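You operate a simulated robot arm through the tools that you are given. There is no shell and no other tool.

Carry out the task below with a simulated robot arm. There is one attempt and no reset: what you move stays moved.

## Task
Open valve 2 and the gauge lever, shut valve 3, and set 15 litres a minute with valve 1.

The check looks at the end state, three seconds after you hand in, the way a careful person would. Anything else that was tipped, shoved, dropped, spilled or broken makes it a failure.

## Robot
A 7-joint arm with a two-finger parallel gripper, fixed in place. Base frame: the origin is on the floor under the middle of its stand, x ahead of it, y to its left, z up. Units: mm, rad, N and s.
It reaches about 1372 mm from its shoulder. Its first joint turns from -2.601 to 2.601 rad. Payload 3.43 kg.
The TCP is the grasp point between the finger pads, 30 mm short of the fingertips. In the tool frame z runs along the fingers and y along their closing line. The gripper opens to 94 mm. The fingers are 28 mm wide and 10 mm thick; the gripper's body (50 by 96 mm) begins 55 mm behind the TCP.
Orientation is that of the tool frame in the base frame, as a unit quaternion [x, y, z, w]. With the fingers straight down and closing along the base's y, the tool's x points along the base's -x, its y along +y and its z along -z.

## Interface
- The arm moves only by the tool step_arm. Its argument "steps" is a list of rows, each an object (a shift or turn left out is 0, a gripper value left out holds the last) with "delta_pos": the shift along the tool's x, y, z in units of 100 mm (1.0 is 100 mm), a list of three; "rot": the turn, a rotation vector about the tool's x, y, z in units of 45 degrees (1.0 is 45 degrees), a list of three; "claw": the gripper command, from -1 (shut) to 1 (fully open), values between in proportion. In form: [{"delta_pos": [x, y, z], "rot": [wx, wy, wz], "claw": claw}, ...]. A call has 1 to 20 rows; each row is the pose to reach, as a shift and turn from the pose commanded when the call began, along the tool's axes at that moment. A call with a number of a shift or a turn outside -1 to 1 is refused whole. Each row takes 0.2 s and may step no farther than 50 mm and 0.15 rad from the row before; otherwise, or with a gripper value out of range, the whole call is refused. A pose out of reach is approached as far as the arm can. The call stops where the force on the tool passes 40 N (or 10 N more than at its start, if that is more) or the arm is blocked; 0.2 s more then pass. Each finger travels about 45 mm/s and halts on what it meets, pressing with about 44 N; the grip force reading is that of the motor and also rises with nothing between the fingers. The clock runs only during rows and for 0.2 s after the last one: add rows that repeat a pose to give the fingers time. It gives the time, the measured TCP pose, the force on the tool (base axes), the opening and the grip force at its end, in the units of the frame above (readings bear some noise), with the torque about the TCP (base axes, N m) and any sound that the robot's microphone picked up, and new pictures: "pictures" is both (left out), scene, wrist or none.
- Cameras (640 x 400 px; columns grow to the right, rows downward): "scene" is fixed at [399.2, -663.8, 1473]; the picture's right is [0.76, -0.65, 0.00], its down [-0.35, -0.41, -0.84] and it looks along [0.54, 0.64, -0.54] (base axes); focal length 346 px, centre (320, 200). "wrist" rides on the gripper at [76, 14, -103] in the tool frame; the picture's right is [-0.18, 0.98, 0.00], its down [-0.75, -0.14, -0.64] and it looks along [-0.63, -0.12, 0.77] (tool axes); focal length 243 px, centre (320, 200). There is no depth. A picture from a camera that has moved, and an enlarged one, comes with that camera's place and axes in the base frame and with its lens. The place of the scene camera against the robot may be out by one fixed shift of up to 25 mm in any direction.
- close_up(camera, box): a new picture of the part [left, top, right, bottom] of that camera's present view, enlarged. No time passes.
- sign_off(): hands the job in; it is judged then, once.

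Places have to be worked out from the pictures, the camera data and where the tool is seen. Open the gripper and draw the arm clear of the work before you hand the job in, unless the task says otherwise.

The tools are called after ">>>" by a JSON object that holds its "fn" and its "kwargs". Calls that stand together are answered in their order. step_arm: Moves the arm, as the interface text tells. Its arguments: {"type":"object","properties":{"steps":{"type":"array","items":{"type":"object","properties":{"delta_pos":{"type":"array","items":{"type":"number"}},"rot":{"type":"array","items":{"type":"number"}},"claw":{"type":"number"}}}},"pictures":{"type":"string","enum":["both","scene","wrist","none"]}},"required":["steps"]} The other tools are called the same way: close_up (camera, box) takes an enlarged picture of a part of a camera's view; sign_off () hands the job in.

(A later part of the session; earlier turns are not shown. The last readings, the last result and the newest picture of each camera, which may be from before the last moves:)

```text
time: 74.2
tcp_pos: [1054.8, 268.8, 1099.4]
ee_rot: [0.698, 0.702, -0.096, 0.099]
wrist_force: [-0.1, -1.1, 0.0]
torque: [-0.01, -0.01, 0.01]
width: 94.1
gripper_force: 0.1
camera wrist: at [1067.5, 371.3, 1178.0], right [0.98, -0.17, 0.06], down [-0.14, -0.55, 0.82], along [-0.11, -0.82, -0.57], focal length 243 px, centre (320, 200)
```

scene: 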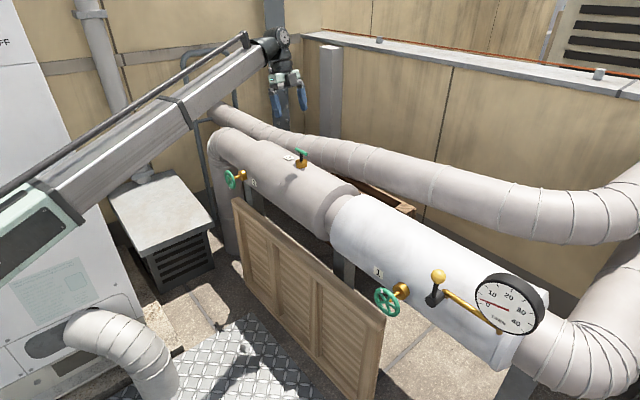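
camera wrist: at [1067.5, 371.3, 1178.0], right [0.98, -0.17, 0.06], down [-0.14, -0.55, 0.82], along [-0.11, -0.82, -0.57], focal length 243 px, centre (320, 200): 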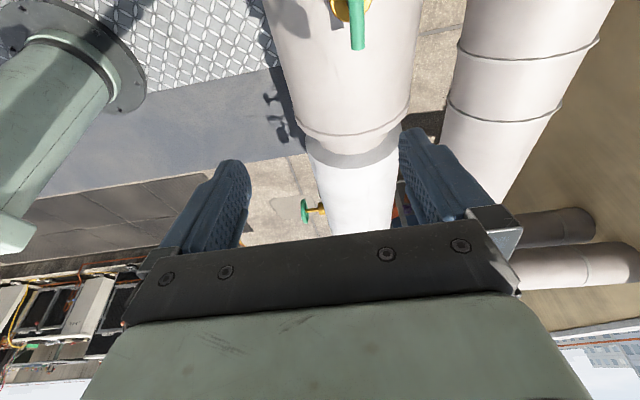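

Orientation is now as wanted (closing along x, 16° lean in the y–z plane). The handle is at the top edge of the view, so I shift +y by 80 mm to look at it properly.

>>> {"fn": "step_arm", "kwargs": {"steps": [{"delta_pos": [0.26, 0.002, -0.073]}, {"delta_pos": [0.51, 0.004, -0.146]}, {"delta_pos": [0.77, 0.006, -0.22]}, {"delta_pos": [0.77, 0.006, -0.22]}], "pictures": "wrist"}}

>>> {"fn": "close_up", "kwargs": {"camera": "wrist", "box": [270, 0, 430, 140]}}

```text
time: 75.2
tcp_pos: [1054.5, 351.0, 1101.2]
ee_rot: [0.697, 0.703, -0.096, 0.103]
wrist_force: [0.5, 0.8, -0.1]
torque: [-0.02, 0.02, 0.04]
width: 93.9
gripper_force: 0.1
camera wrist: at [1066.9, 452.3, 1179.3], right [0.98, -0.17, 0.06], down [-0.14, -0.55, 0.82], along [-0.11, -0.82, -0.56], focal length 243 px, centre (320, 200)
```

wrist: 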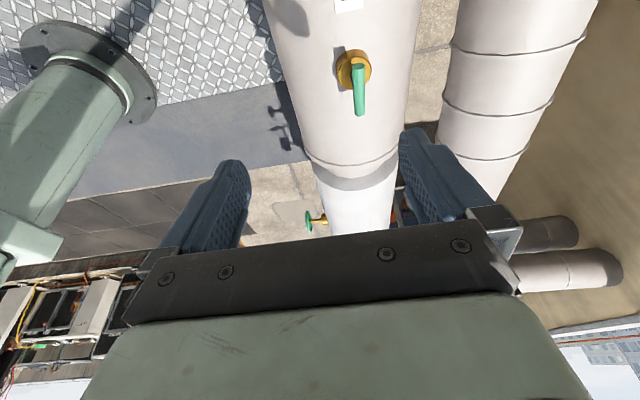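

```text
2.86 times, centred on (350, 70) of wrist
camera zoom: at [1066.9, 452.3, 1179.3], right [0.98, -0.17, 0.06], down [-0.14, -0.55, 0.82], along [-0.11, -0.82, -0.56], focal length 693 px, centre (234, 571)
```

zoom: 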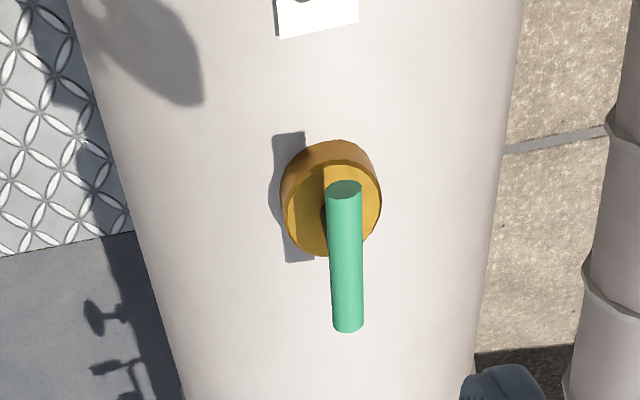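

From two views the T-bar centre is ≈ (1099.5, 281, 918), ~59 mm long along y, with the boss top around z 877. I move above it in two stages.

>>> {"fn": "step_arm", "kwargs": {"steps": [{"delta_pos": [-0.1, 0.14, 0.25]}, {"delta_pos": [-0.2, 0.28, 0.5]}, {"delta_pos": [-0.31, 0.43, 0.75]}, {"delta_pos": [-0.31, 0.43, 0.75]}], "pictures": "wrist"}}

>>> {"fn": "close_up", "kwargs": {"camera": "wrist", "box": [240, 0, 440, 140]}}

```text
time: 76.2
tcp_pos: [1097.5, 301.9, 1036.3]
ee_rot: [0.698, 0.702, -0.097, 0.102]
wrist_force: [0.6, 0.5, 0.1]
torque: [-0.02, -0.01, 0.01]
width: 93.8
gripper_force: 0.0
camera wrist: at [1110.4, 403.3, 1113.8], right [0.98, -0.17, 0.06], down [-0.14, -0.55, 0.83], along [-0.11, -0.82, -0.56], focal length 243 px, centre (320, 200)
```

wrist: 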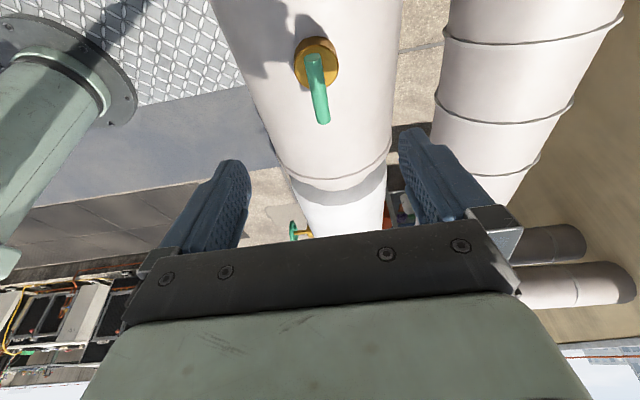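

```text
2.86 times, centred on (340, 70) of wrist
camera zoom: at [1110.4, 403.3, 1113.8], right [0.98, -0.17, 0.06], down [-0.14, -0.55, 0.83], along [-0.11, -0.82, -0.56], focal length 693 px, centre (263, 571)
```

zoom: 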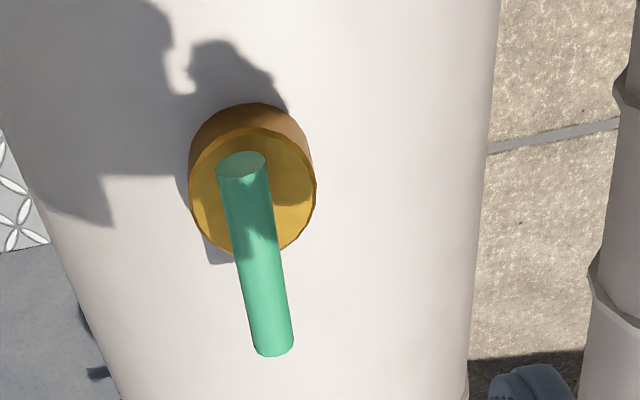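

Consistent: bar centre (1100, 281, 918). Descend to just above it with the fingers half open.

>>> {"fn": "step_arm", "kwargs": {"steps": [{"delta_pos": [0, 0.007, 0.25], "claw": 0.2}, {"delta_pos": [0, 0.014, 0.5], "claw": 0.2}, {"delta_pos": [0, 0.02, 0.74], "claw": 0.2}, {"delta_pos": [0, 0.02, 0.74], "claw": 0.2}], "pictures": "both"}}

```text
time: 77.2
tcp_pos: [1100.6, 282.5, 963.2]
ee_rot: [0.697, 0.703, -0.097, 0.104]
wrist_force: [1.1, 1.1, -0.9]
torque: [0.01, 0.0, 0.03]
width: 56.5
gripper_force: 0.0
camera wrist: at [1112.8, 385.0, 1041.0], right [0.98, -0.17, 0.06], down [-0.14, -0.54, 0.83], along [-0.11, -0.82, -0.56], focal length 243 px, centre (320, 200)
```

scene: 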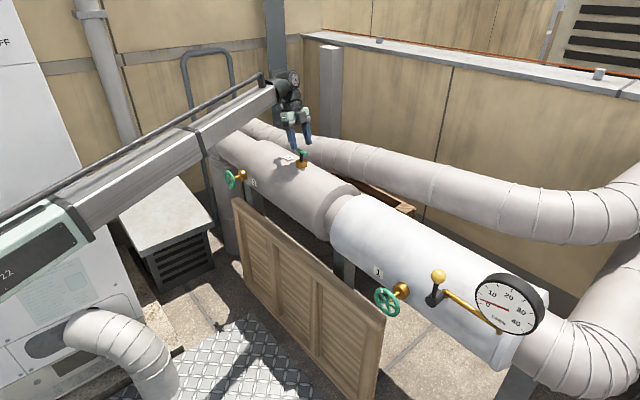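
wrist: 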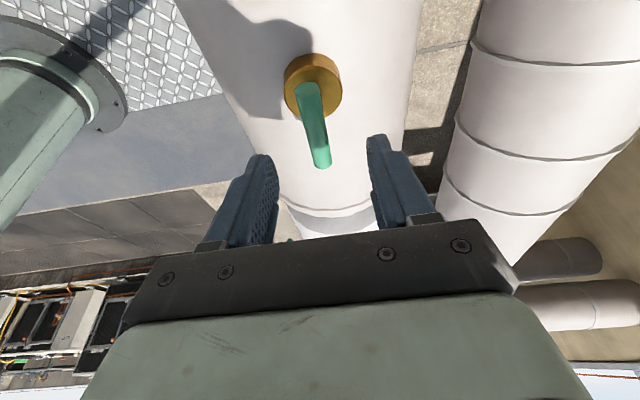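

Aligned over the bar. Descend vertically 41 mm so the pads straddle the bar.

>>> {"fn": "step_arm", "kwargs": {"steps": [{"delta_pos": [0.035, 0, 0.13]}, {"delta_pos": [0.07, 0, 0.27]}, {"delta_pos": [0.1, 0, 0.4]}, {"delta_pos": [0.1, 0, 0.4]}], "pictures": "both"}}

>>> {"fn": "close_up", "kwargs": {"camera": "scene", "box": [250, 100, 350, 180]}}

```text
time: 78.2
tcp_pos: [1100.3, 282.9, 923.7]
ee_rot: [0.697, 0.703, -0.097, 0.105]
wrist_force: [0.1, 0.4, -0.3]
torque: [0.0, 0.03, 0.0]
width: 56.2
gripper_force: 0.0
camera wrist: at [1112.6, 385.4, 1000.2], right [0.98, -0.17, 0.06], down [-0.14, -0.54, 0.83], along [-0.1, -0.82, -0.56], focal length 243 px, centre (320, 200)
```

scene: 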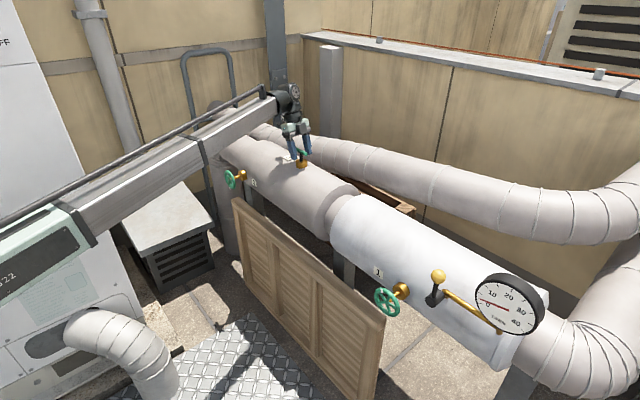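
wrist: 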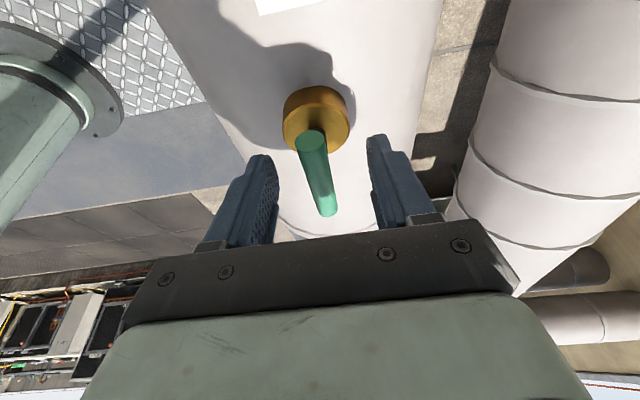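

```text
5.00 times, centred on (300, 140) of scene
camera zoom: at [399.2, -663.8, 1473.0], right [0.76, -0.65, 0.0], down [-0.35, -0.41, -0.84], along [0.54, 0.64, -0.54], focal length 1729 px, centre (420, 500)
```

zoom: 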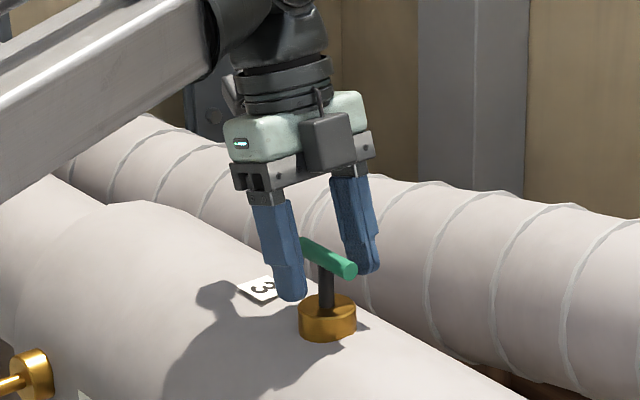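

The fingers straddle the T-bar cleanly. Close on it.

>>> {"fn": "step_arm", "kwargs": {"steps": [{"claw": -0.9}, {"claw": -0.9}, {"claw": -0.9}, {"claw": -0.9}], "pictures": "wrist"}}

```text
time: 79.2
tcp_pos: [1100.4, 283.0, 923.9]
ee_rot: [0.697, 0.703, -0.098, 0.105]
wrist_force: [-0.1, -0.6, 0.1]
torque: [0.02, 0.01, 0.0]
width: 17.4
gripper_force: 45.0
camera wrist: at [1112.6, 385.3, 1000.3], right [0.98, -0.17, 0.06], down [-0.14, -0.54, 0.83], along [-0.11, -0.82, -0.56], focal length 243 px, centre (320, 200)
```

wrist: 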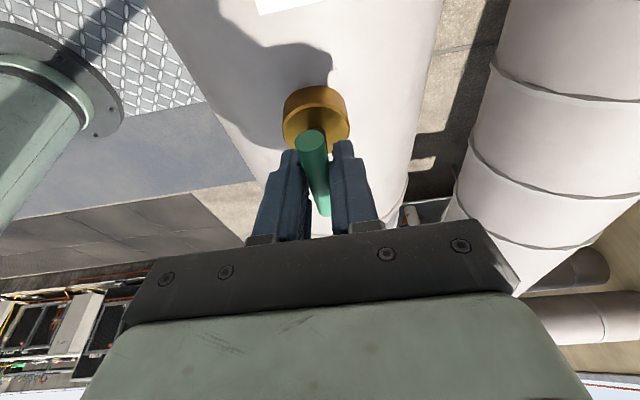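

Bar gripped (17 mm), no side load. I turn clockwise from above (positive about the tool axis) 20° and check torque.

>>> {"fn": "step_arm", "kwargs": {"steps": [{"rot": [0, 0, 0.11]}, {"rot": [0, 0, 0.22]}, {"rot": [0, 0, 0.33]}, {"rot": [0, 0, 0.44]}], "pictures": "wrist"}}

>>> {"fn": "close_up", "kwargs": {"camera": "scene", "box": [470, 265, 550, 345]}}

```text
time: 80.2
tcp_pos: [1099.1, 284.1, 923.0]
ee_rot: [0.807, 0.573, -0.077, 0.121]
wrist_force: [-1.1, 5.2, 9.6]
torque: [-0.28, -0.05, 2.06]
width: 24.0
gripper_force: 45.0
camera wrist: at [1136.7, 376.9, 1004.7], right [0.87, -0.48, 0.15], down [-0.39, -0.46, 0.8], along [-0.31, -0.75, -0.58], focal length 243 px, centre (320, 200)
```

wrist: 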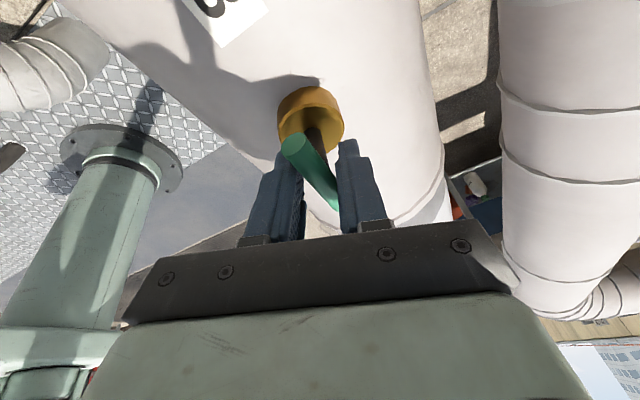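

```text
5.00 times, centred on (510, 305) of scene
camera zoom: at [399.2, -663.8, 1473.0], right [0.76, -0.65, 0.0], down [-0.35, -0.41, -0.84], along [0.54, 0.64, -0.54], focal length 1729 px, centre (-630, -325)
```

zoom: 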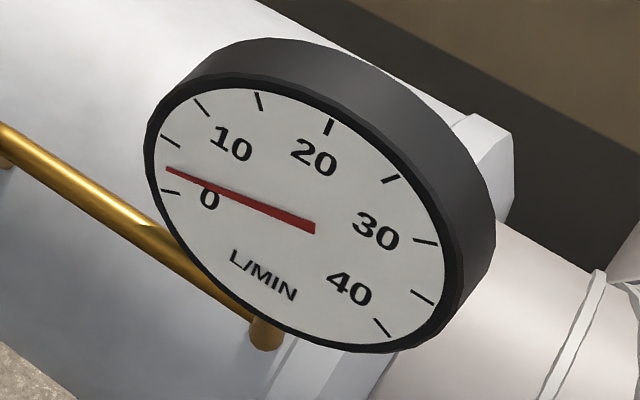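

Clockwise meets a hard resistance (2 N·m, fingers spread), so the handle is at a stop that way. I return and try the other way gently.

>>> {"fn": "step_arm", "kwargs": {"steps": [{"rot": [0, 0, -0.11]}, {"rot": [0, 0, -0.22]}, {"rot": [0, 0, -0.33]}, {"rot": [0, 0, -0.44]}, {"rot": [0, 0, -0.44]}], "pictures": "none"}}

>>> {"fn": "step_arm", "kwargs": {"steps": [{"rot": [0, 0, -0.11]}, {"rot": [0, 0, -0.22]}, {"rot": [0, 0, -0.33]}, {"rot": [0, 0, -0.33]}], "pictures": "wrist"}}

>>> {"fn": "close_up", "kwargs": {"camera": "scene", "box": [470, 265, 550, 345]}}

```text
time: 81.4
tcp_pos: [1099.7, 280.4, 927.4]
ee_rot: [0.697, 0.702, -0.098, 0.107]
wrist_force: [4.5, -7.1, 25.0]
torque: [-0.04, -0.09, -0.05]
width: 15.9
gripper_force: 44.8
```

```text
time: 82.5
tcp_pos: [1101.0, 281.3, 926.8]
ee_rot: [0.6, 0.787, -0.109, 0.095]
wrist_force: [-1.7, -1.3, 14.3]
torque: [0.48, -0.31, 0.0]
width: 13.9
gripper_force: 45.1
stopped in row 4: the force on the tool passed its limit at 41 N (the readings are from after the stop); the commanded pose is now the measured one
camera wrist: at [1092.6, 384.6, 1003.0], right [1.0, 0.08, -0.01], down [0.05, -0.55, 0.84], along [0.06, -0.83, -0.55], focal length 243 px, centre (320, 200)
```

wrist: 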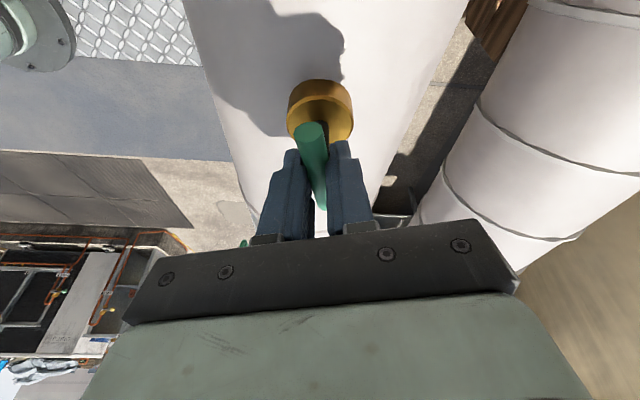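

```text
5.00 times, centred on (510, 305) of scene
camera zoom: at [399.2, -663.8, 1473.0], right [0.76, -0.65, 0.0], down [-0.35, -0.41, -0.84], along [0.54, 0.64, -0.54], focal length 1729 px, centre (-630, -325)
```

zoom: 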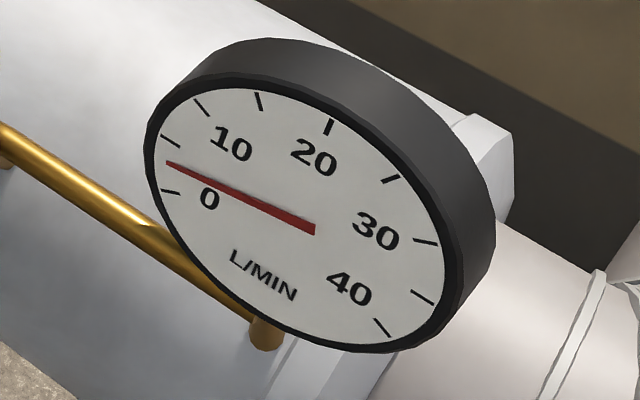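

The bar turned counter-clockwise with the gripper and the gauge rose slightly (≈2 → 2.7), so counter-clockwise shuts this bypass-type valve. I reopen, lower to the bar's exact height to reduce the vertical load, and regrip.

>>> {"fn": "step_arm", "kwargs": {"steps": [{"claw": -0.4}, {"claw": -0.4}, {"claw": -0.4, "delta_pos": [0.01, -0.002, 0.035]}, {"claw": -0.4, "delta_pos": [0.019, -0.004, 0.065]}, {"claw": -0.4, "delta_pos": [0.019, -0.004, 0.065]}], "pictures": "wrist"}}

>>> {"fn": "close_up", "kwargs": {"camera": "scene", "box": [250, 100, 350, 180]}}

```text
time: 83.7
tcp_pos: [1099.9, 280.2, 918.3]
ee_rot: [0.599, 0.787, -0.111, 0.094]
wrist_force: [-0.6, -0.1, -0.9]
torque: [-0.01, 0.02, 0.01]
width: 28.0
gripper_force: 0.1
camera wrist: at [1092.3, 384.8, 994.3], right [1.0, 0.08, -0.01], down [0.05, -0.55, 0.83], along [0.06, -0.83, -0.55], focal length 243 px, centre (320, 200)
```

wrist: 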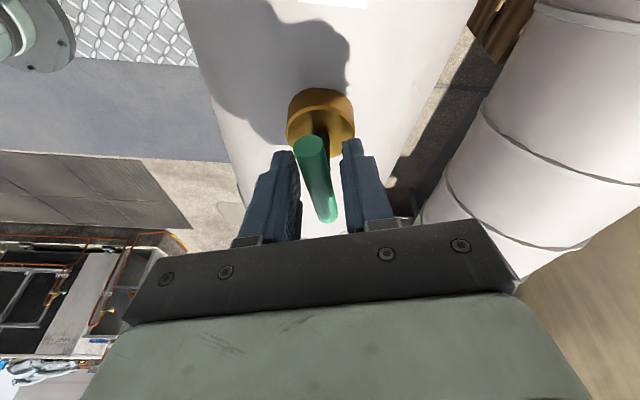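

```text
5.00 times, centred on (300, 140) of scene
camera zoom: at [399.2, -663.8, 1473.0], right [0.76, -0.65, 0.0], down [-0.35, -0.41, -0.84], along [0.54, 0.64, -0.54], focal length 1729 px, centre (420, 500)
```

zoom: 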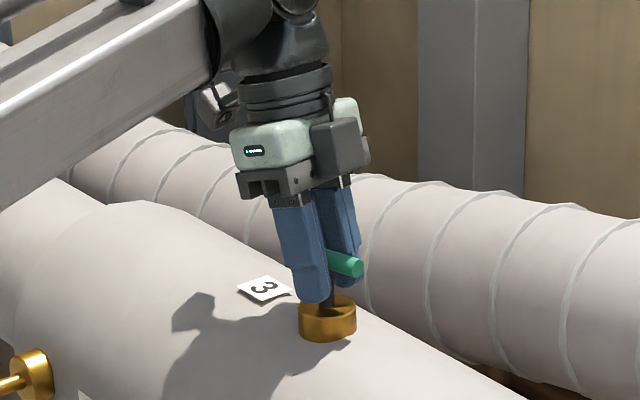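

Regrip at the bar's height and turn counter-clockwise another 30°.

>>> {"fn": "step_arm", "kwargs": {"steps": [{"claw": -0.9}, {"claw": -0.9}, {"claw": -0.9}], "pictures": "none"}}

>>> {"fn": "step_arm", "kwargs": {"steps": [{"rot": [0, 0, -0.1]}, {"rot": [0, 0, -0.2]}, {"rot": [0, 0, -0.3]}, {"rot": [0, 0, -0.4]}, {"rot": [0, 0, -0.5]}, {"rot": [0, 0, -0.6]}], "pictures": "wrist"}}

>>> {"fn": "close_up", "kwargs": {"camera": "scene", "box": [470, 265, 550, 345]}}

```text
time: 84.5
tcp_pos: [1099.9, 281.3, 918.9]
ee_rot: [0.6, 0.787, -0.11, 0.094]
wrist_force: [-1.7, 0.3, 0.0]
torque: [0.13, 0.02, -0.02]
width: 18.0
gripper_force: 44.9
```

```text
time: 85.9
tcp_pos: [1101.4, 282.0, 919.0]
ee_rot: [0.4, 0.905, -0.129, 0.065]
wrist_force: [3.2, 2.1, 4.4]
torque: [0.02, -1.83, -0.01]
width: 19.5
gripper_force: 45.1
camera wrist: at [1058.2, 374.0, 997.7], right [0.85, 0.51, -0.14], down [0.39, -0.44, 0.81], along [0.35, -0.74, -0.57], focal length 243 px, centre (320, 200)
```

wrist: 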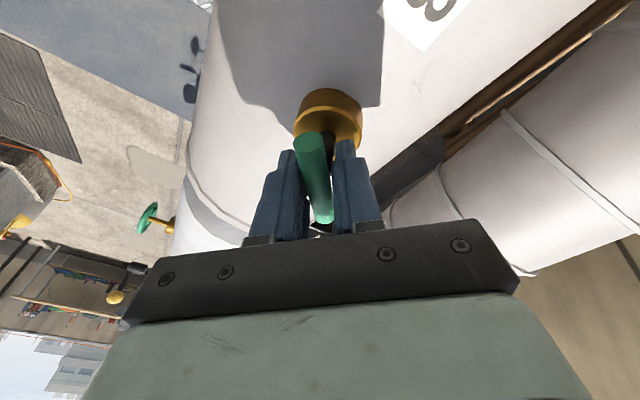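

```text
5.00 times, centred on (510, 305) of scene
camera zoom: at [399.2, -663.8, 1473.0], right [0.76, -0.65, 0.0], down [-0.35, -0.41, -0.84], along [0.54, 0.64, -0.54], focal length 1729 px, centre (-630, -325)
```

zoom: 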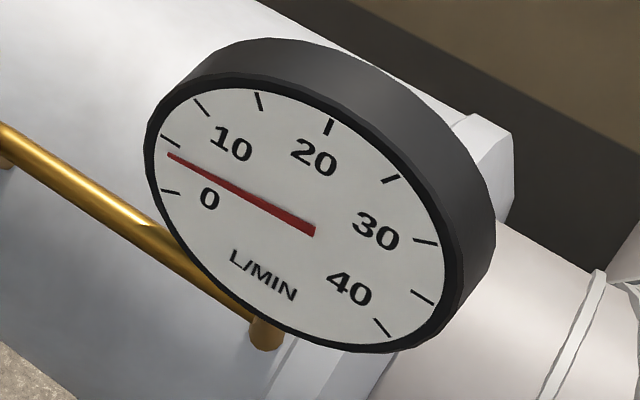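

The gauge rises further (≈3.5) — shutting works. Continue counter-clockwise 30° more.

>>> {"fn": "step_arm", "kwargs": {"steps": [{"rot": [0, 0, -0.1]}, {"rot": [0, 0, -0.2]}, {"rot": [0, 0, -0.3]}, {"rot": [0, 0, -0.4]}, {"rot": [0, 0, -0.5]}, {"rot": [0, 0, -0.6]}], "pictures": "wrist"}}

>>> {"fn": "close_up", "kwargs": {"camera": "scene", "box": [470, 265, 550, 345]}}

```text
time: 87.3
tcp_pos: [1101.3, 283.0, 920.4]
ee_rot: [0.176, 0.974, -0.139, 0.036]
wrist_force: [16.3, 16.6, 26.3]
torque: [0.8, -1.78, 0.02]
width: 21.4
gripper_force: 45.2
camera wrist: at [1032.4, 350.4, 1005.5], right [0.52, 0.82, -0.23], down [0.64, -0.2, 0.74], along [0.56, -0.53, -0.63], focal length 243 px, centre (320, 200)
```

wrist: 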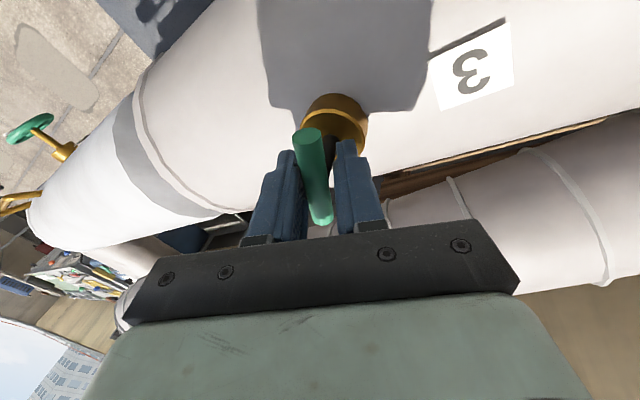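

```text
5.00 times, centred on (510, 305) of scene
camera zoom: at [399.2, -663.8, 1473.0], right [0.76, -0.65, 0.0], down [-0.35, -0.41, -0.84], along [0.54, 0.64, -0.54], focal length 1729 px, centre (-630, -325)
```

zoom: 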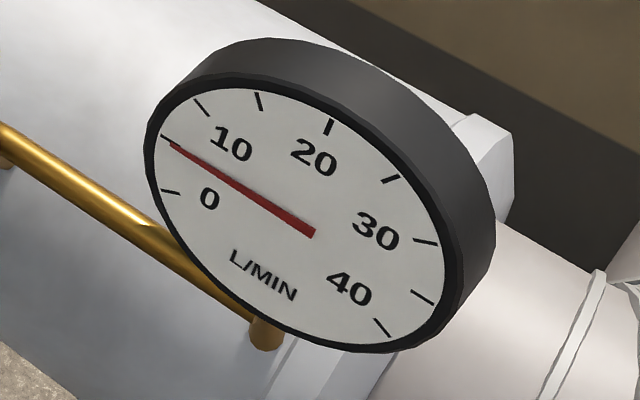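

Gauge is ≈4.7 and the handle about 70–75° round. Loads are building from the lean, so I release, recentre, and regrip before continuing.

>>> {"fn": "step_arm", "kwargs": {"steps": [{"claw": -0.2}, {"claw": -0.2}, {"claw": -0.2}], "pictures": "both"}}

>>> {"fn": "close_up", "kwargs": {"camera": "scene", "box": [250, 100, 350, 180]}}

>>> {"fn": "close_up", "kwargs": {"camera": "wrist", "box": [220, 80, 420, 240]}}

```text
time: 88.1
tcp_pos: [1100.1, 281.0, 917.6]
ee_rot: [0.178, 0.973, -0.142, 0.032]
wrist_force: [-0.6, -0.1, -1.3]
torque: [0.0, -0.03, 0.02]
width: 37.6
gripper_force: 0.0
camera wrist: at [1032.2, 349.0, 1003.6], right [0.52, 0.82, -0.24], down [0.65, -0.2, 0.74], along [0.56, -0.54, -0.63], focal length 243 px, centre (320, 200)
```

scene: 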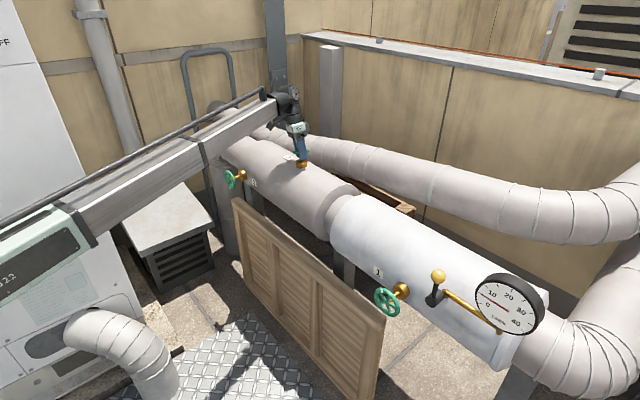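
wrist: 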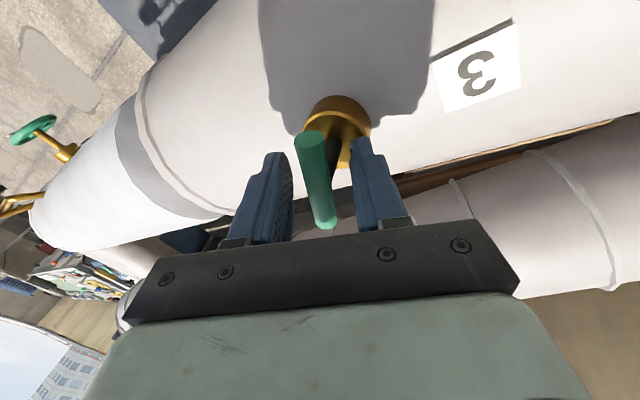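

```text
5.00 times, centred on (300, 140) of scene
camera zoom: at [399.2, -663.8, 1473.0], right [0.76, -0.65, 0.0], down [-0.35, -0.41, -0.84], along [0.54, 0.64, -0.54], focal length 1729 px, centre (420, 500)
```

zoom: 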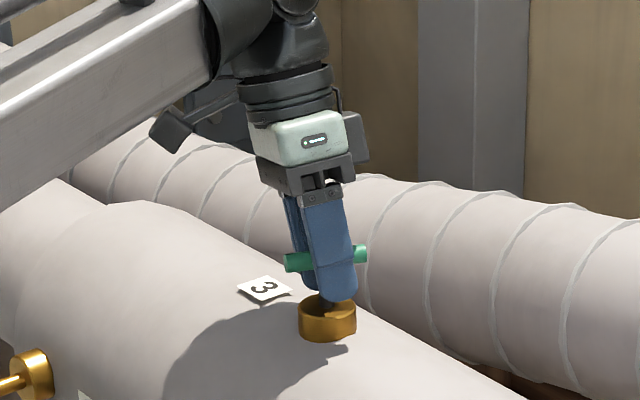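

```text
2.50 times, centred on (320, 160) of wrist
camera zoom: at [1032.2, 349.0, 1003.6], right [0.52, 0.82, -0.24], down [0.65, -0.2, 0.74], along [0.56, -0.54, -0.63], focal length 606 px, centre (320, 300)
```

zoom: 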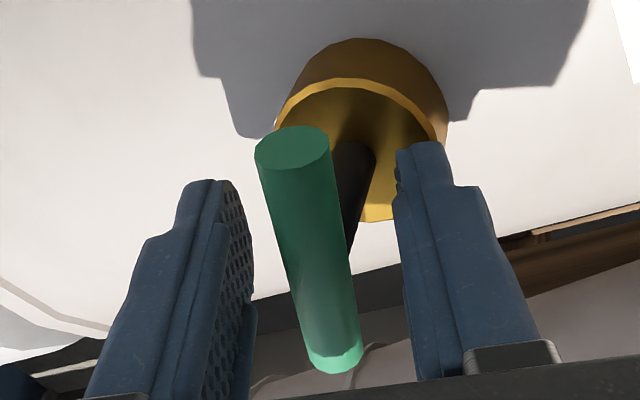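

The bar is now nearly crosswise. Regrip centred and turn on until a stop is felt.

>>> {"fn": "step_arm", "kwargs": {"steps": [{"claw": -0.9}, {"claw": -0.9}, {"claw": -0.9}], "pictures": "none"}}

>>> {"fn": "step_arm", "kwargs": {"steps": [{"rot": [0, 0, -0.1]}, {"rot": [0, 0, -0.2]}, {"rot": [0, 0, -0.3]}, {"rot": [0, 0, -0.4]}], "pictures": "wrist"}}

>>> {"fn": "close_up", "kwargs": {"camera": "scene", "box": [470, 265, 550, 345]}}

```text
time: 88.9
tcp_pos: [1100.9, 282.1, 917.3]
ee_rot: [0.177, 0.974, -0.14, 0.033]
wrist_force: [1.6, 8.3, -2.8]
torque: [1.2, -0.67, 0.0]
width: 22.7
gripper_force: 45.0
```

```text
time: 89.9
tcp_pos: [1100.3, 283.1, 919.5]
ee_rot: [0.021, 0.989, -0.144, 0.012]
wrist_force: [7.7, 22.1, 12.2]
torque: [1.28, -1.31, 0.02]
width: 22.7
gripper_force: 44.8
camera wrist: at [1023.2, 329.3, 1011.6], right [0.23, 0.93, -0.27], down [0.74, 0.02, 0.68], along [0.64, -0.36, -0.68], focal length 243 px, centre (320, 200)
```

wrist: 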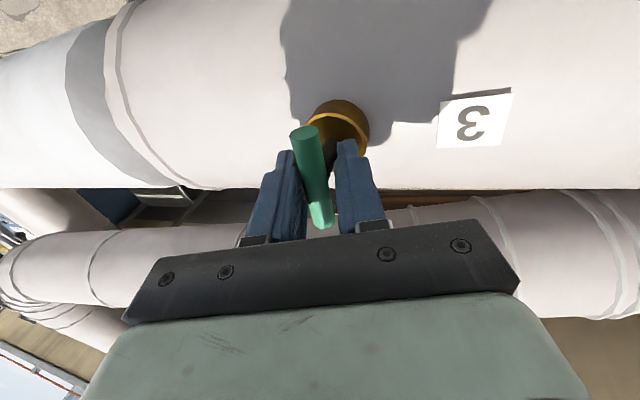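

```text
5.00 times, centred on (510, 305) of scene
camera zoom: at [399.2, -663.8, 1473.0], right [0.76, -0.65, 0.0], down [-0.35, -0.41, -0.84], along [0.54, 0.64, -0.54], focal length 1729 px, centre (-630, -325)
```

zoom: 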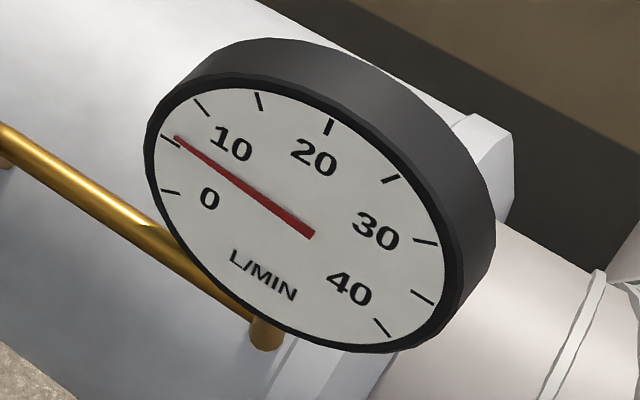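

Gauge ≈5.5 and no torque about the vertical yet. A further 8° to check for the stop.

>>> {"fn": "step_arm", "kwargs": {"steps": [{"rot": [0, 0, -0.06]}, {"rot": [0, 0, -0.12]}, {"rot": [0, 0, -0.18]}, {"rot": [0, 0, -0.18]}], "pictures": "wrist"}}

>>> {"fn": "close_up", "kwargs": {"camera": "scene", "box": [470, 265, 550, 345]}}

>>> {"fn": "close_up", "kwargs": {"camera": "scene", "box": [250, 100, 350, 180]}}

```text
time: 90.9
tcp_pos: [1100.5, 282.9, 919.5]
ee_rot: [-0.048, 0.988, -0.145, 0.002]
wrist_force: [11.4, 27.6, 27.6]
torque: [1.67, -0.22, -0.71]
width: 23.3
gripper_force: 44.4
camera wrist: at [1021.0, 318.5, 1014.9], right [0.09, 0.96, -0.28], down [0.75, 0.12, 0.65], along [0.65, -0.27, -0.71], focal length 243 px, centre (320, 200)
```

wrist: 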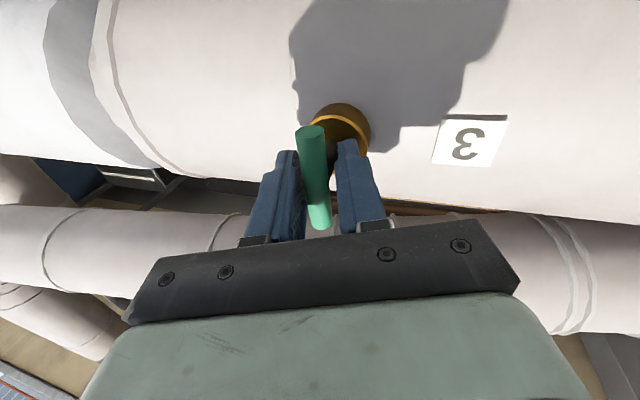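

```text
5.00 times, centred on (510, 305) of scene
camera zoom: at [399.2, -663.8, 1473.0], right [0.76, -0.65, 0.0], down [-0.35, -0.41, -0.84], along [0.54, 0.64, -0.54], focal length 1729 px, centre (-630, -325)
```

zoom: 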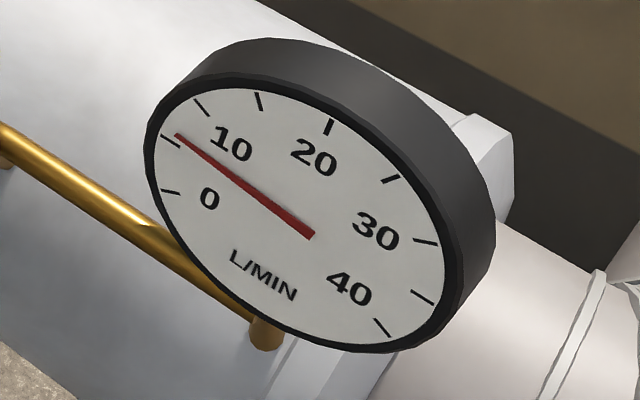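

```text
5.00 times, centred on (300, 140) of scene
camera zoom: at [399.2, -663.8, 1473.0], right [0.76, -0.65, 0.0], down [-0.35, -0.41, -0.84], along [0.54, 0.64, -0.54], focal length 1729 px, centre (420, 500)
```

zoom: 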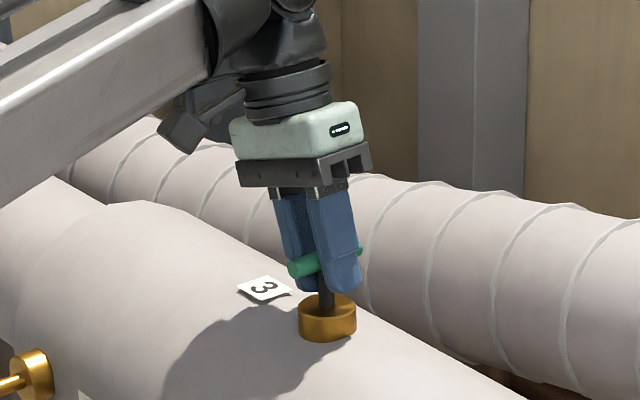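

A vertical-axis torque of 0.7 N·m appears: the shut stop is being met with the bar crosswise. One more small nudge to seat it.

>>> {"fn": "step_arm", "kwargs": {"steps": [{"rot": [0, 0, -0.04]}, {"rot": [0, 0, -0.08]}, {"rot": [0, 0, -0.08]}], "pictures": "none"}}

>>> {"fn": "close_up", "kwargs": {"camera": "scene", "box": [470, 265, 550, 345]}}

```text
time: 91.7
tcp_pos: [1099.2, 282.8, 920.1]
ee_rot: [-0.072, 0.987, -0.147, -0.001]
wrist_force: [20.9, 6.5, 41.8]
torque: [1.28, -0.08, -0.76]
width: 23.9
gripper_force: 45.1
out of reach, approached as far as the arm can: row 2, 3
```

```text
5.00 times, centred on (510, 305) of scene
camera zoom: at [399.2, -663.8, 1473.0], right [0.76, -0.65, 0.0], down [-0.35, -0.41, -0.84], along [0.54, 0.64, -0.54], focal length 1729 px, centre (-630, -325)
```

zoom: 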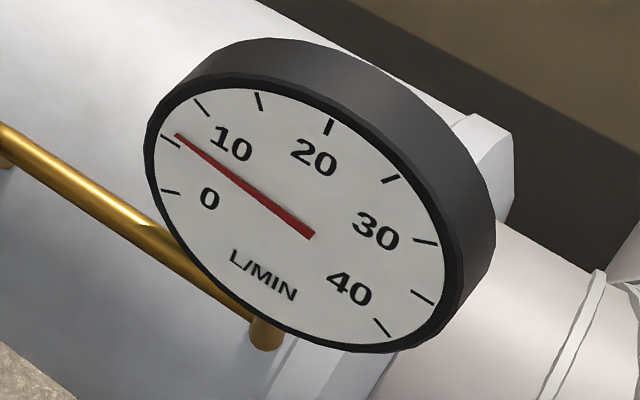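

The gauge no longer changes, so valve 3 is at its shut stop. I open the fingers and rise clear along the vertical.

>>> {"fn": "step_arm", "kwargs": {"steps": [{"claw": 0.3}, {"claw": 0.3}, {"claw": 0.3}, {"claw": 0.3}], "pictures": "wrist"}}

>>> {"fn": "close_up", "kwargs": {"camera": "wrist", "box": [200, 60, 440, 240]}}

```text
time: 92.7
tcp_pos: [1098.2, 285.8, 917.5]
ee_rot: [-0.073, 0.987, -0.145, -0.003]
wrist_force: [-0.5, 0.3, 1.0]
torque: [0.0, 0.03, -0.02]
width: 61.0
gripper_force: 0.1
camera wrist: at [1019.8, 317.3, 1013.0], right [0.04, 0.96, -0.29], down [0.76, 0.16, 0.63], along [0.65, -0.24, -0.72], focal length 243 px, centre (320, 200)
```

wrist: 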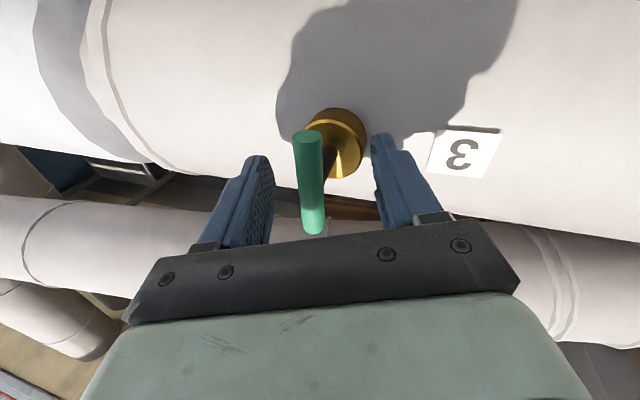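

```text
2.22 times, centred on (320, 150) of wrist
camera zoom: at [1019.8, 317.3, 1013.0], right [0.04, 0.96, -0.29], down [0.76, 0.16, 0.63], along [0.65, -0.24, -0.72], focal length 539 px, centre (320, 311)
```

zoom: 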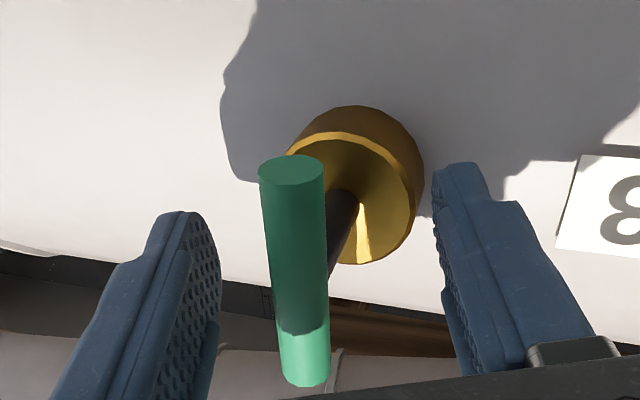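

The bar now lies exactly across the pipe (x from 1069 to 1128 at y 281): a clean 90° shut. I rise straight up, clear of the handle.

>>> {"fn": "step_arm", "kwargs": {"steps": [{"delta_pos": [0.007, -0.076, -0.256]}, {"delta_pos": [0.015, -0.153, -0.511]}, {"delta_pos": [0.022, -0.229, -0.767]}, {"delta_pos": [0.027, -0.286, -0.959]}], "pictures": "none"}}

>>> {"fn": "step_arm", "kwargs": {"steps": [{"delta_pos": [0.25, 0, -0.1], "rot": [0, 0, 0.05]}, {"delta_pos": [0.5, 0, -0.2], "rot": [0, 0, 0.1]}, {"delta_pos": [0.75, 0, -0.3], "rot": [0, 0, 0.15]}, {"delta_pos": [1, 0, -0.3], "rot": [0, 0, 0.2]}], "pictures": "both"}}

```text
time: 93.7
tcp_pos: [1097.5, 296.9, 1014.4]
ee_rot: [-0.065, 0.987, -0.145, -0.003]
wrist_force: [0.4, -0.3, -0.5]
torque: [-0.02, -0.01, 0.0]
width: 61.4
gripper_force: 0.0
out of reach, approached as far as the arm can: row 1, 2, 3, 4
```

```text
time: 94.7
tcp_pos: [997.4, 290.8, 1045.7]
ee_rot: [0.0, 0.989, -0.145, 0.007]
wrist_force: [-0.8, 0.5, 0.1]
torque: [0.0, 0.04, -0.03]
width: 61.0
gripper_force: 0.1
camera wrist: at [919.0, 332.8, 1138.2], right [0.18, 0.94, -0.28], down [0.74, 0.05, 0.67], along [0.64, -0.33, -0.69], focal length 243 px, centre (320, 200)
```

scene: 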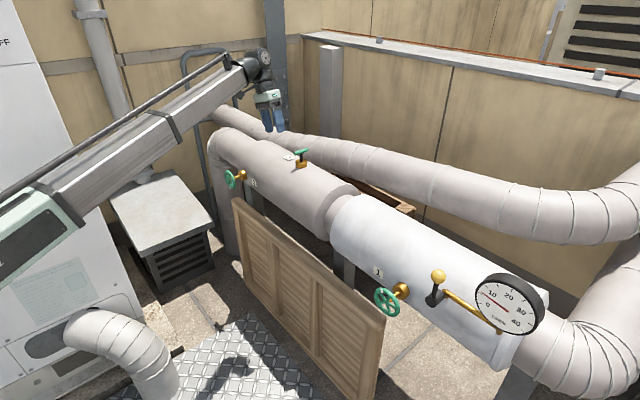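
wrist: 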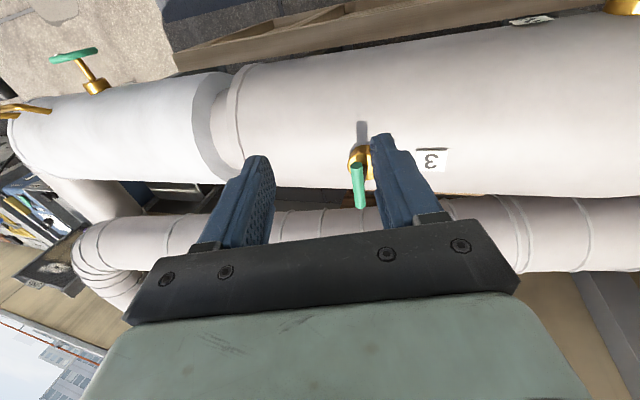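

Clear of the handle. Now I retract toward x ≈ 820 and pitch the tool forward again, removing the sideways lean.

>>> {"fn": "step_arm", "kwargs": {"steps": [{"delta_pos": [0.2, 0.03, 0], "rot": [-0.05, -0.14, 0]}, {"delta_pos": [0.4, 0.06, 0], "rot": [-0.11, -0.28, 0]}, {"delta_pos": [0.6, 0.1, 0], "rot": [-0.17, -0.43, 0]}, {"delta_pos": [0.8, 0.15, 0], "rot": [-0.23, -0.58, 0]}, {"delta_pos": [1, 0.2, 0], "rot": [-0.29, -0.73, 0]}, {"delta_pos": [1, 0.2, 0], "rot": [-0.35, -0.88, 0]}], "pictures": "none"}}

>>> {"fn": "step_arm", "kwargs": {"steps": [{}, {}], "pictures": "scene"}}

```text
time: 96.1
tcp_pos: [894.0, 316.7, 1036.5]
ee_rot: [-0.046, 0.937, -0.013, 0.347]
wrist_force: [0.0, -0.4, 0.0]
torque: [0.02, -0.02, -0.03]
width: 61.1
gripper_force: 0.1
out of reach, approached as far as the arm can: row 4, 5, 6
```

```text
time: 96.7
tcp_pos: [895.0, 316.9, 1036.3]
ee_rot: [-0.046, 0.937, -0.014, 0.346]
wrist_force: [-0.7, 0.0, -0.8]
torque: [0.0, -0.02, -0.01]
width: 61.1
gripper_force: 0.2
```

scene: 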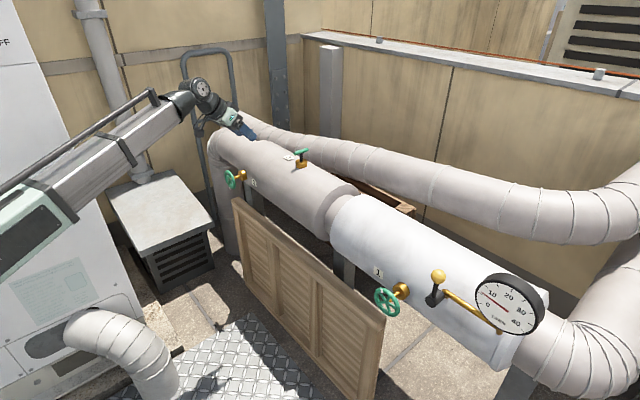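

Good: now 49° down and no lean. Two more moves back/down with the rest of the pitch to level.

>>> {"fn": "step_arm", "kwargs": {"steps": [{"delta_pos": [0.2, 0, 0], "rot": [0, -0.11, 0]}, {"delta_pos": [0.4, 0, 0], "rot": [0, -0.22, 0]}, {"delta_pos": [0.6, 0, 0], "rot": [0, -0.33, 0]}, {"delta_pos": [0.8, 0, 0], "rot": [0, -0.44, 0]}, {"delta_pos": [1, 0, 0], "rot": [0, -0.55, 0]}], "pictures": "none"}}

>>> {"fn": "step_arm", "kwargs": {"steps": [{"delta_pos": [0.2, 0, -0.1], "rot": [0, -0.11, 0]}, {"delta_pos": [0.4, 0, -0.2], "rot": [0, -0.22, 0]}, {"delta_pos": [0.6, 0, -0.3], "rot": [0, -0.33, 0]}, {"delta_pos": [0.8, 0, -0.4], "rot": [0, -0.44, 0]}, {"delta_pos": [1, 0, -0.5], "rot": [0, -0.55, 0]}], "pictures": "scene"}}

```text
time: 97.9
tcp_pos: [816.7, 306.5, 972.6]
ee_rot: [-0.05, 0.843, 0.01, 0.535]
wrist_force: [0.0, 0.1, -0.2]
torque: [-0.01, 0.01, 0.02]
width: 61.0
gripper_force: 0.1
```

```text
time: 99.1
tcp_pos: [728.9, 295.3, 902.6]
ee_rot: [-0.047, 0.71, 0.019, 0.702]
wrist_force: [-0.2, -0.4, -0.1]
torque: [-0.03, -0.02, -0.04]
width: 61.1
gripper_force: 0.1
```

scene: 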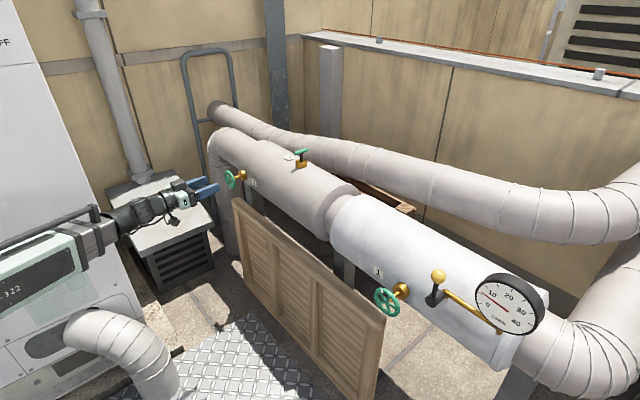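

Level again at y = 295. I roll -45° (keeps clear of valve 1's mark later) and start travelling back toward -y, a little lower.

>>> {"fn": "step_arm", "kwargs": {"steps": [{"delta_pos": [0.08, -0.17, 0], "rot": [0, 0, -0.16]}, {"delta_pos": [0.17, -0.34, 0], "rot": [0, 0, -0.33]}, {"delta_pos": [0.25, -0.51, 0], "rot": [0, 0, -0.5]}, {"delta_pos": [0.33, -0.68, 0], "rot": [0, 0, -0.66]}, {"delta_pos": [0.42, -0.85, 0], "rot": [0, 0, -0.83]}, {"delta_pos": [0.5, -1, 0], "rot": [0, 0, -0.95]}], "pictures": "none"}}

>>> {"fn": "step_arm", "kwargs": {"steps": [{"delta_pos": [0.25, -0.25, 0]}, {"delta_pos": [0.5, -0.5, 0]}, {"delta_pos": [0.75, -0.75, 0]}, {"delta_pos": [1, -1, 0]}], "pictures": "scene"}}

```text
time: 100.5
tcp_pos: [739.1, 193.6, 857.2]
ee_rot: [-0.303, 0.644, -0.239, 0.661]
wrist_force: [0.2, -0.2, -0.2]
torque: [-0.05, 0.01, 0.0]
width: 60.9
gripper_force: 0.1
```

```text
time: 101.5
tcp_pos: [752.5, 53.8, 857.4]
ee_rot: [-0.303, 0.644, -0.238, 0.661]
wrist_force: [0.3, -0.1, 0.0]
torque: [-0.01, -0.03, 0.01]
width: 61.2
gripper_force: 0.0
```

scene: 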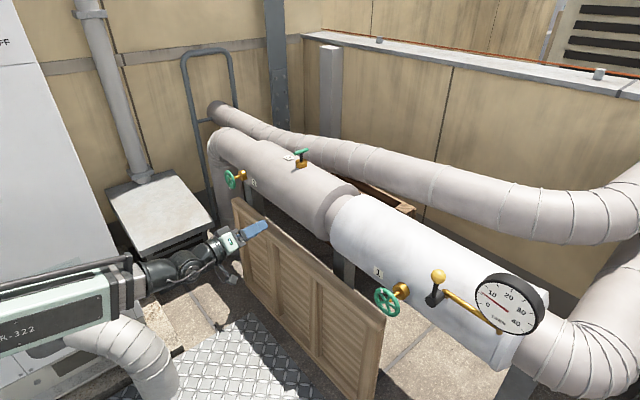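

Smooth so far. Continue toward -y.

>>> {"fn": "step_arm", "kwargs": {"steps": [{"delta_pos": [0.25, -0.25, 0]}, {"delta_pos": [0.5, -0.5, 0]}, {"delta_pos": [0.75, -0.75, 0]}, {"delta_pos": [1, -1, 0]}], "pictures": "none"}}

>>> {"fn": "step_arm", "kwargs": {"steps": [{"delta_pos": [0.25, -0.25, -0.1]}, {"delta_pos": [0.5, -0.5, -0.2]}, {"delta_pos": [0.75, -0.75, -0.2]}, {"delta_pos": [1, -1, -0.2]}], "pictures": "scene"}}

```text
time: 102.5
tcp_pos: [766.7, -87.6, 858.6]
ee_rot: [-0.302, 0.644, -0.237, 0.661]
wrist_force: [-0.6, -1.1, 0.3]
torque: [-0.01, 0.03, 0.02]
width: 60.9
gripper_force: 0.1
```

```text
time: 103.5
tcp_pos: [758.2, -230.8, 856.7]
ee_rot: [-0.301, 0.644, -0.239, 0.661]
wrist_force: [0.1, 0.9, -0.5]
torque: [0.0, 0.01, 0.0]
width: 61.5
gripper_force: 0.0
```

scene: 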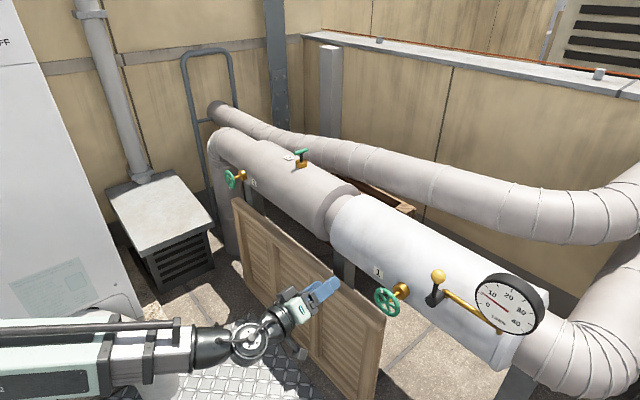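

Back on the right-hand side at y = -231. I correct the 5° yaw and move down in front of valve 1.

>>> {"fn": "step_arm", "kwargs": {"steps": [{"delta_pos": [0.25, 0.05, 0.06], "rot": [0.023, 0.018, 0], "claw": 1}, {"delta_pos": [0.5, 0.1, 0.12], "rot": [0.045, 0.036, 0], "claw": 1}, {"delta_pos": [0.75, 0.15, 0.18], "rot": [0.068, 0.054, 0], "claw": 1}, {"delta_pos": [1, 0.2, 0.25], "rot": [0.091, 0.072, 0], "claw": 1}], "pictures": "wrist"}}

```text
time: 104.5
tcp_pos: [787.2, -282.9, 771.9]
ee_rot: [-0.27, 0.654, -0.27, 0.653]
wrist_force: [-0.4, -0.2, -0.2]
torque: [0.0, 0.04, -0.03]
width: 93.9
gripper_force: 0.0
camera wrist: at [684.7, -327.3, 708.3], right [0.0, 0.83, -0.56], down [-0.64, 0.43, 0.63], along [0.77, 0.36, 0.53], focal length 243 px, centre (320, 200)
```

wrist: 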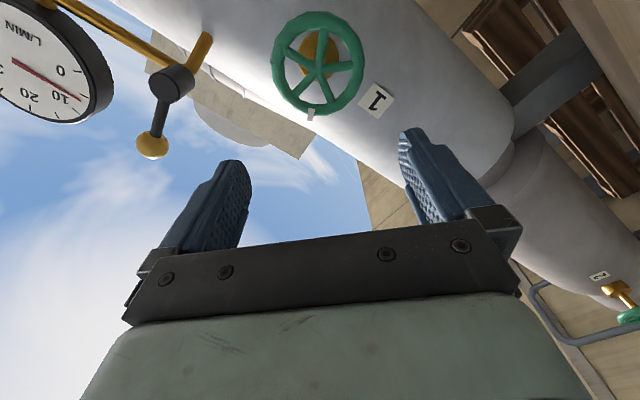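

Hub of valve 1 measured again at ≈ (928, -301, 747.5). I centre on it and approach with the gripper fully open.

>>> {"fn": "step_arm", "kwargs": {"steps": [{"delta_pos": [0.1, 0.017, 0.2]}, {"delta_pos": [0.2, 0.034, 0.4]}, {"delta_pos": [0.303, 0.05, 0.6]}, {"delta_pos": [0.303, 0.05, 0.83]}, {"delta_pos": [0.303, 0.05, 0.83]}], "pictures": "both"}}

>>> {"fn": "close_up", "kwargs": {"camera": "wrist", "box": [200, 40, 440, 220]}}

>>> {"fn": "close_up", "kwargs": {"camera": "scene", "box": [340, 250, 440, 330]}}

```text
time: 105.7
tcp_pos: [871.3, -300.3, 747.0]
ee_rot: [-0.271, 0.654, -0.269, 0.653]
wrist_force: [0.1, 0.0, 0.0]
torque: [0.03, 0.01, -0.02]
width: 94.1
gripper_force: 0.1
camera wrist: at [768.8, -344.3, 682.6], right [0.0, 0.83, -0.56], down [-0.64, 0.43, 0.63], along [0.77, 0.36, 0.53], focal length 243 px, centre (320, 200)
```

scene: 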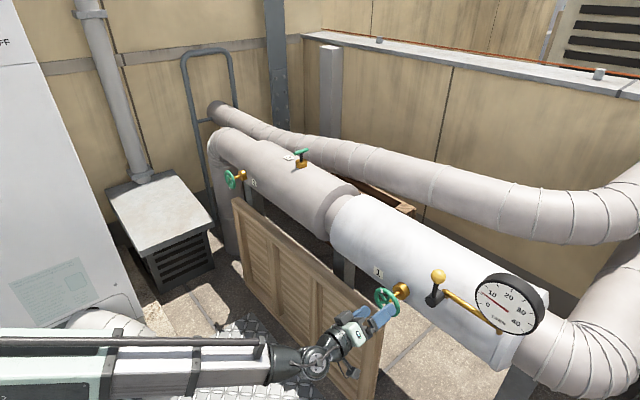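
wrist: 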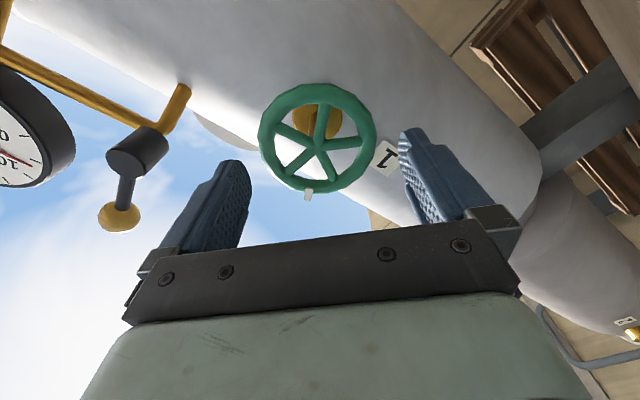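

```text
2.22 times, centred on (320, 130) of wrist
camera zoom: at [768.8, -344.3, 682.6], right [0.0, 0.83, -0.56], down [-0.64, 0.43, 0.63], along [0.77, 0.36, 0.53], focal length 539 px, centre (320, 356)
```

zoom: 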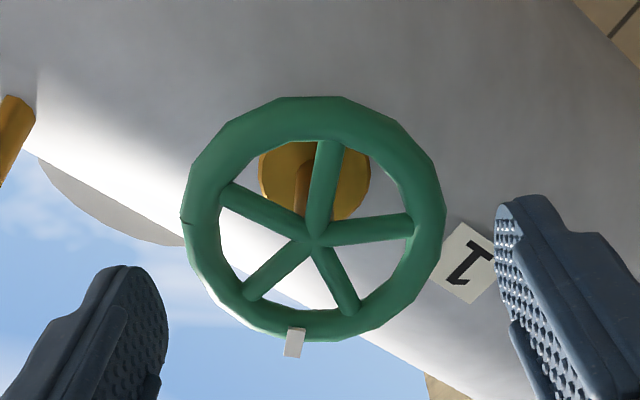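

```text
5.00 times, centred on (390, 290) of scene
camera zoom: at [399.2, -663.8, 1473.0], right [0.76, -0.65, 0.0], down [-0.35, -0.41, -0.84], along [0.54, 0.64, -0.54], focal length 1729 px, centre (-30, -250)
```

zoom: 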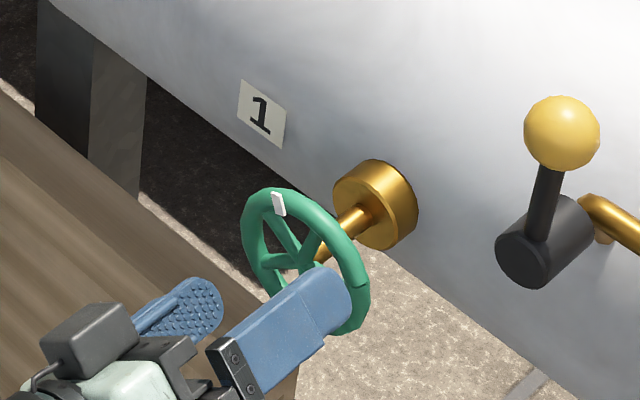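

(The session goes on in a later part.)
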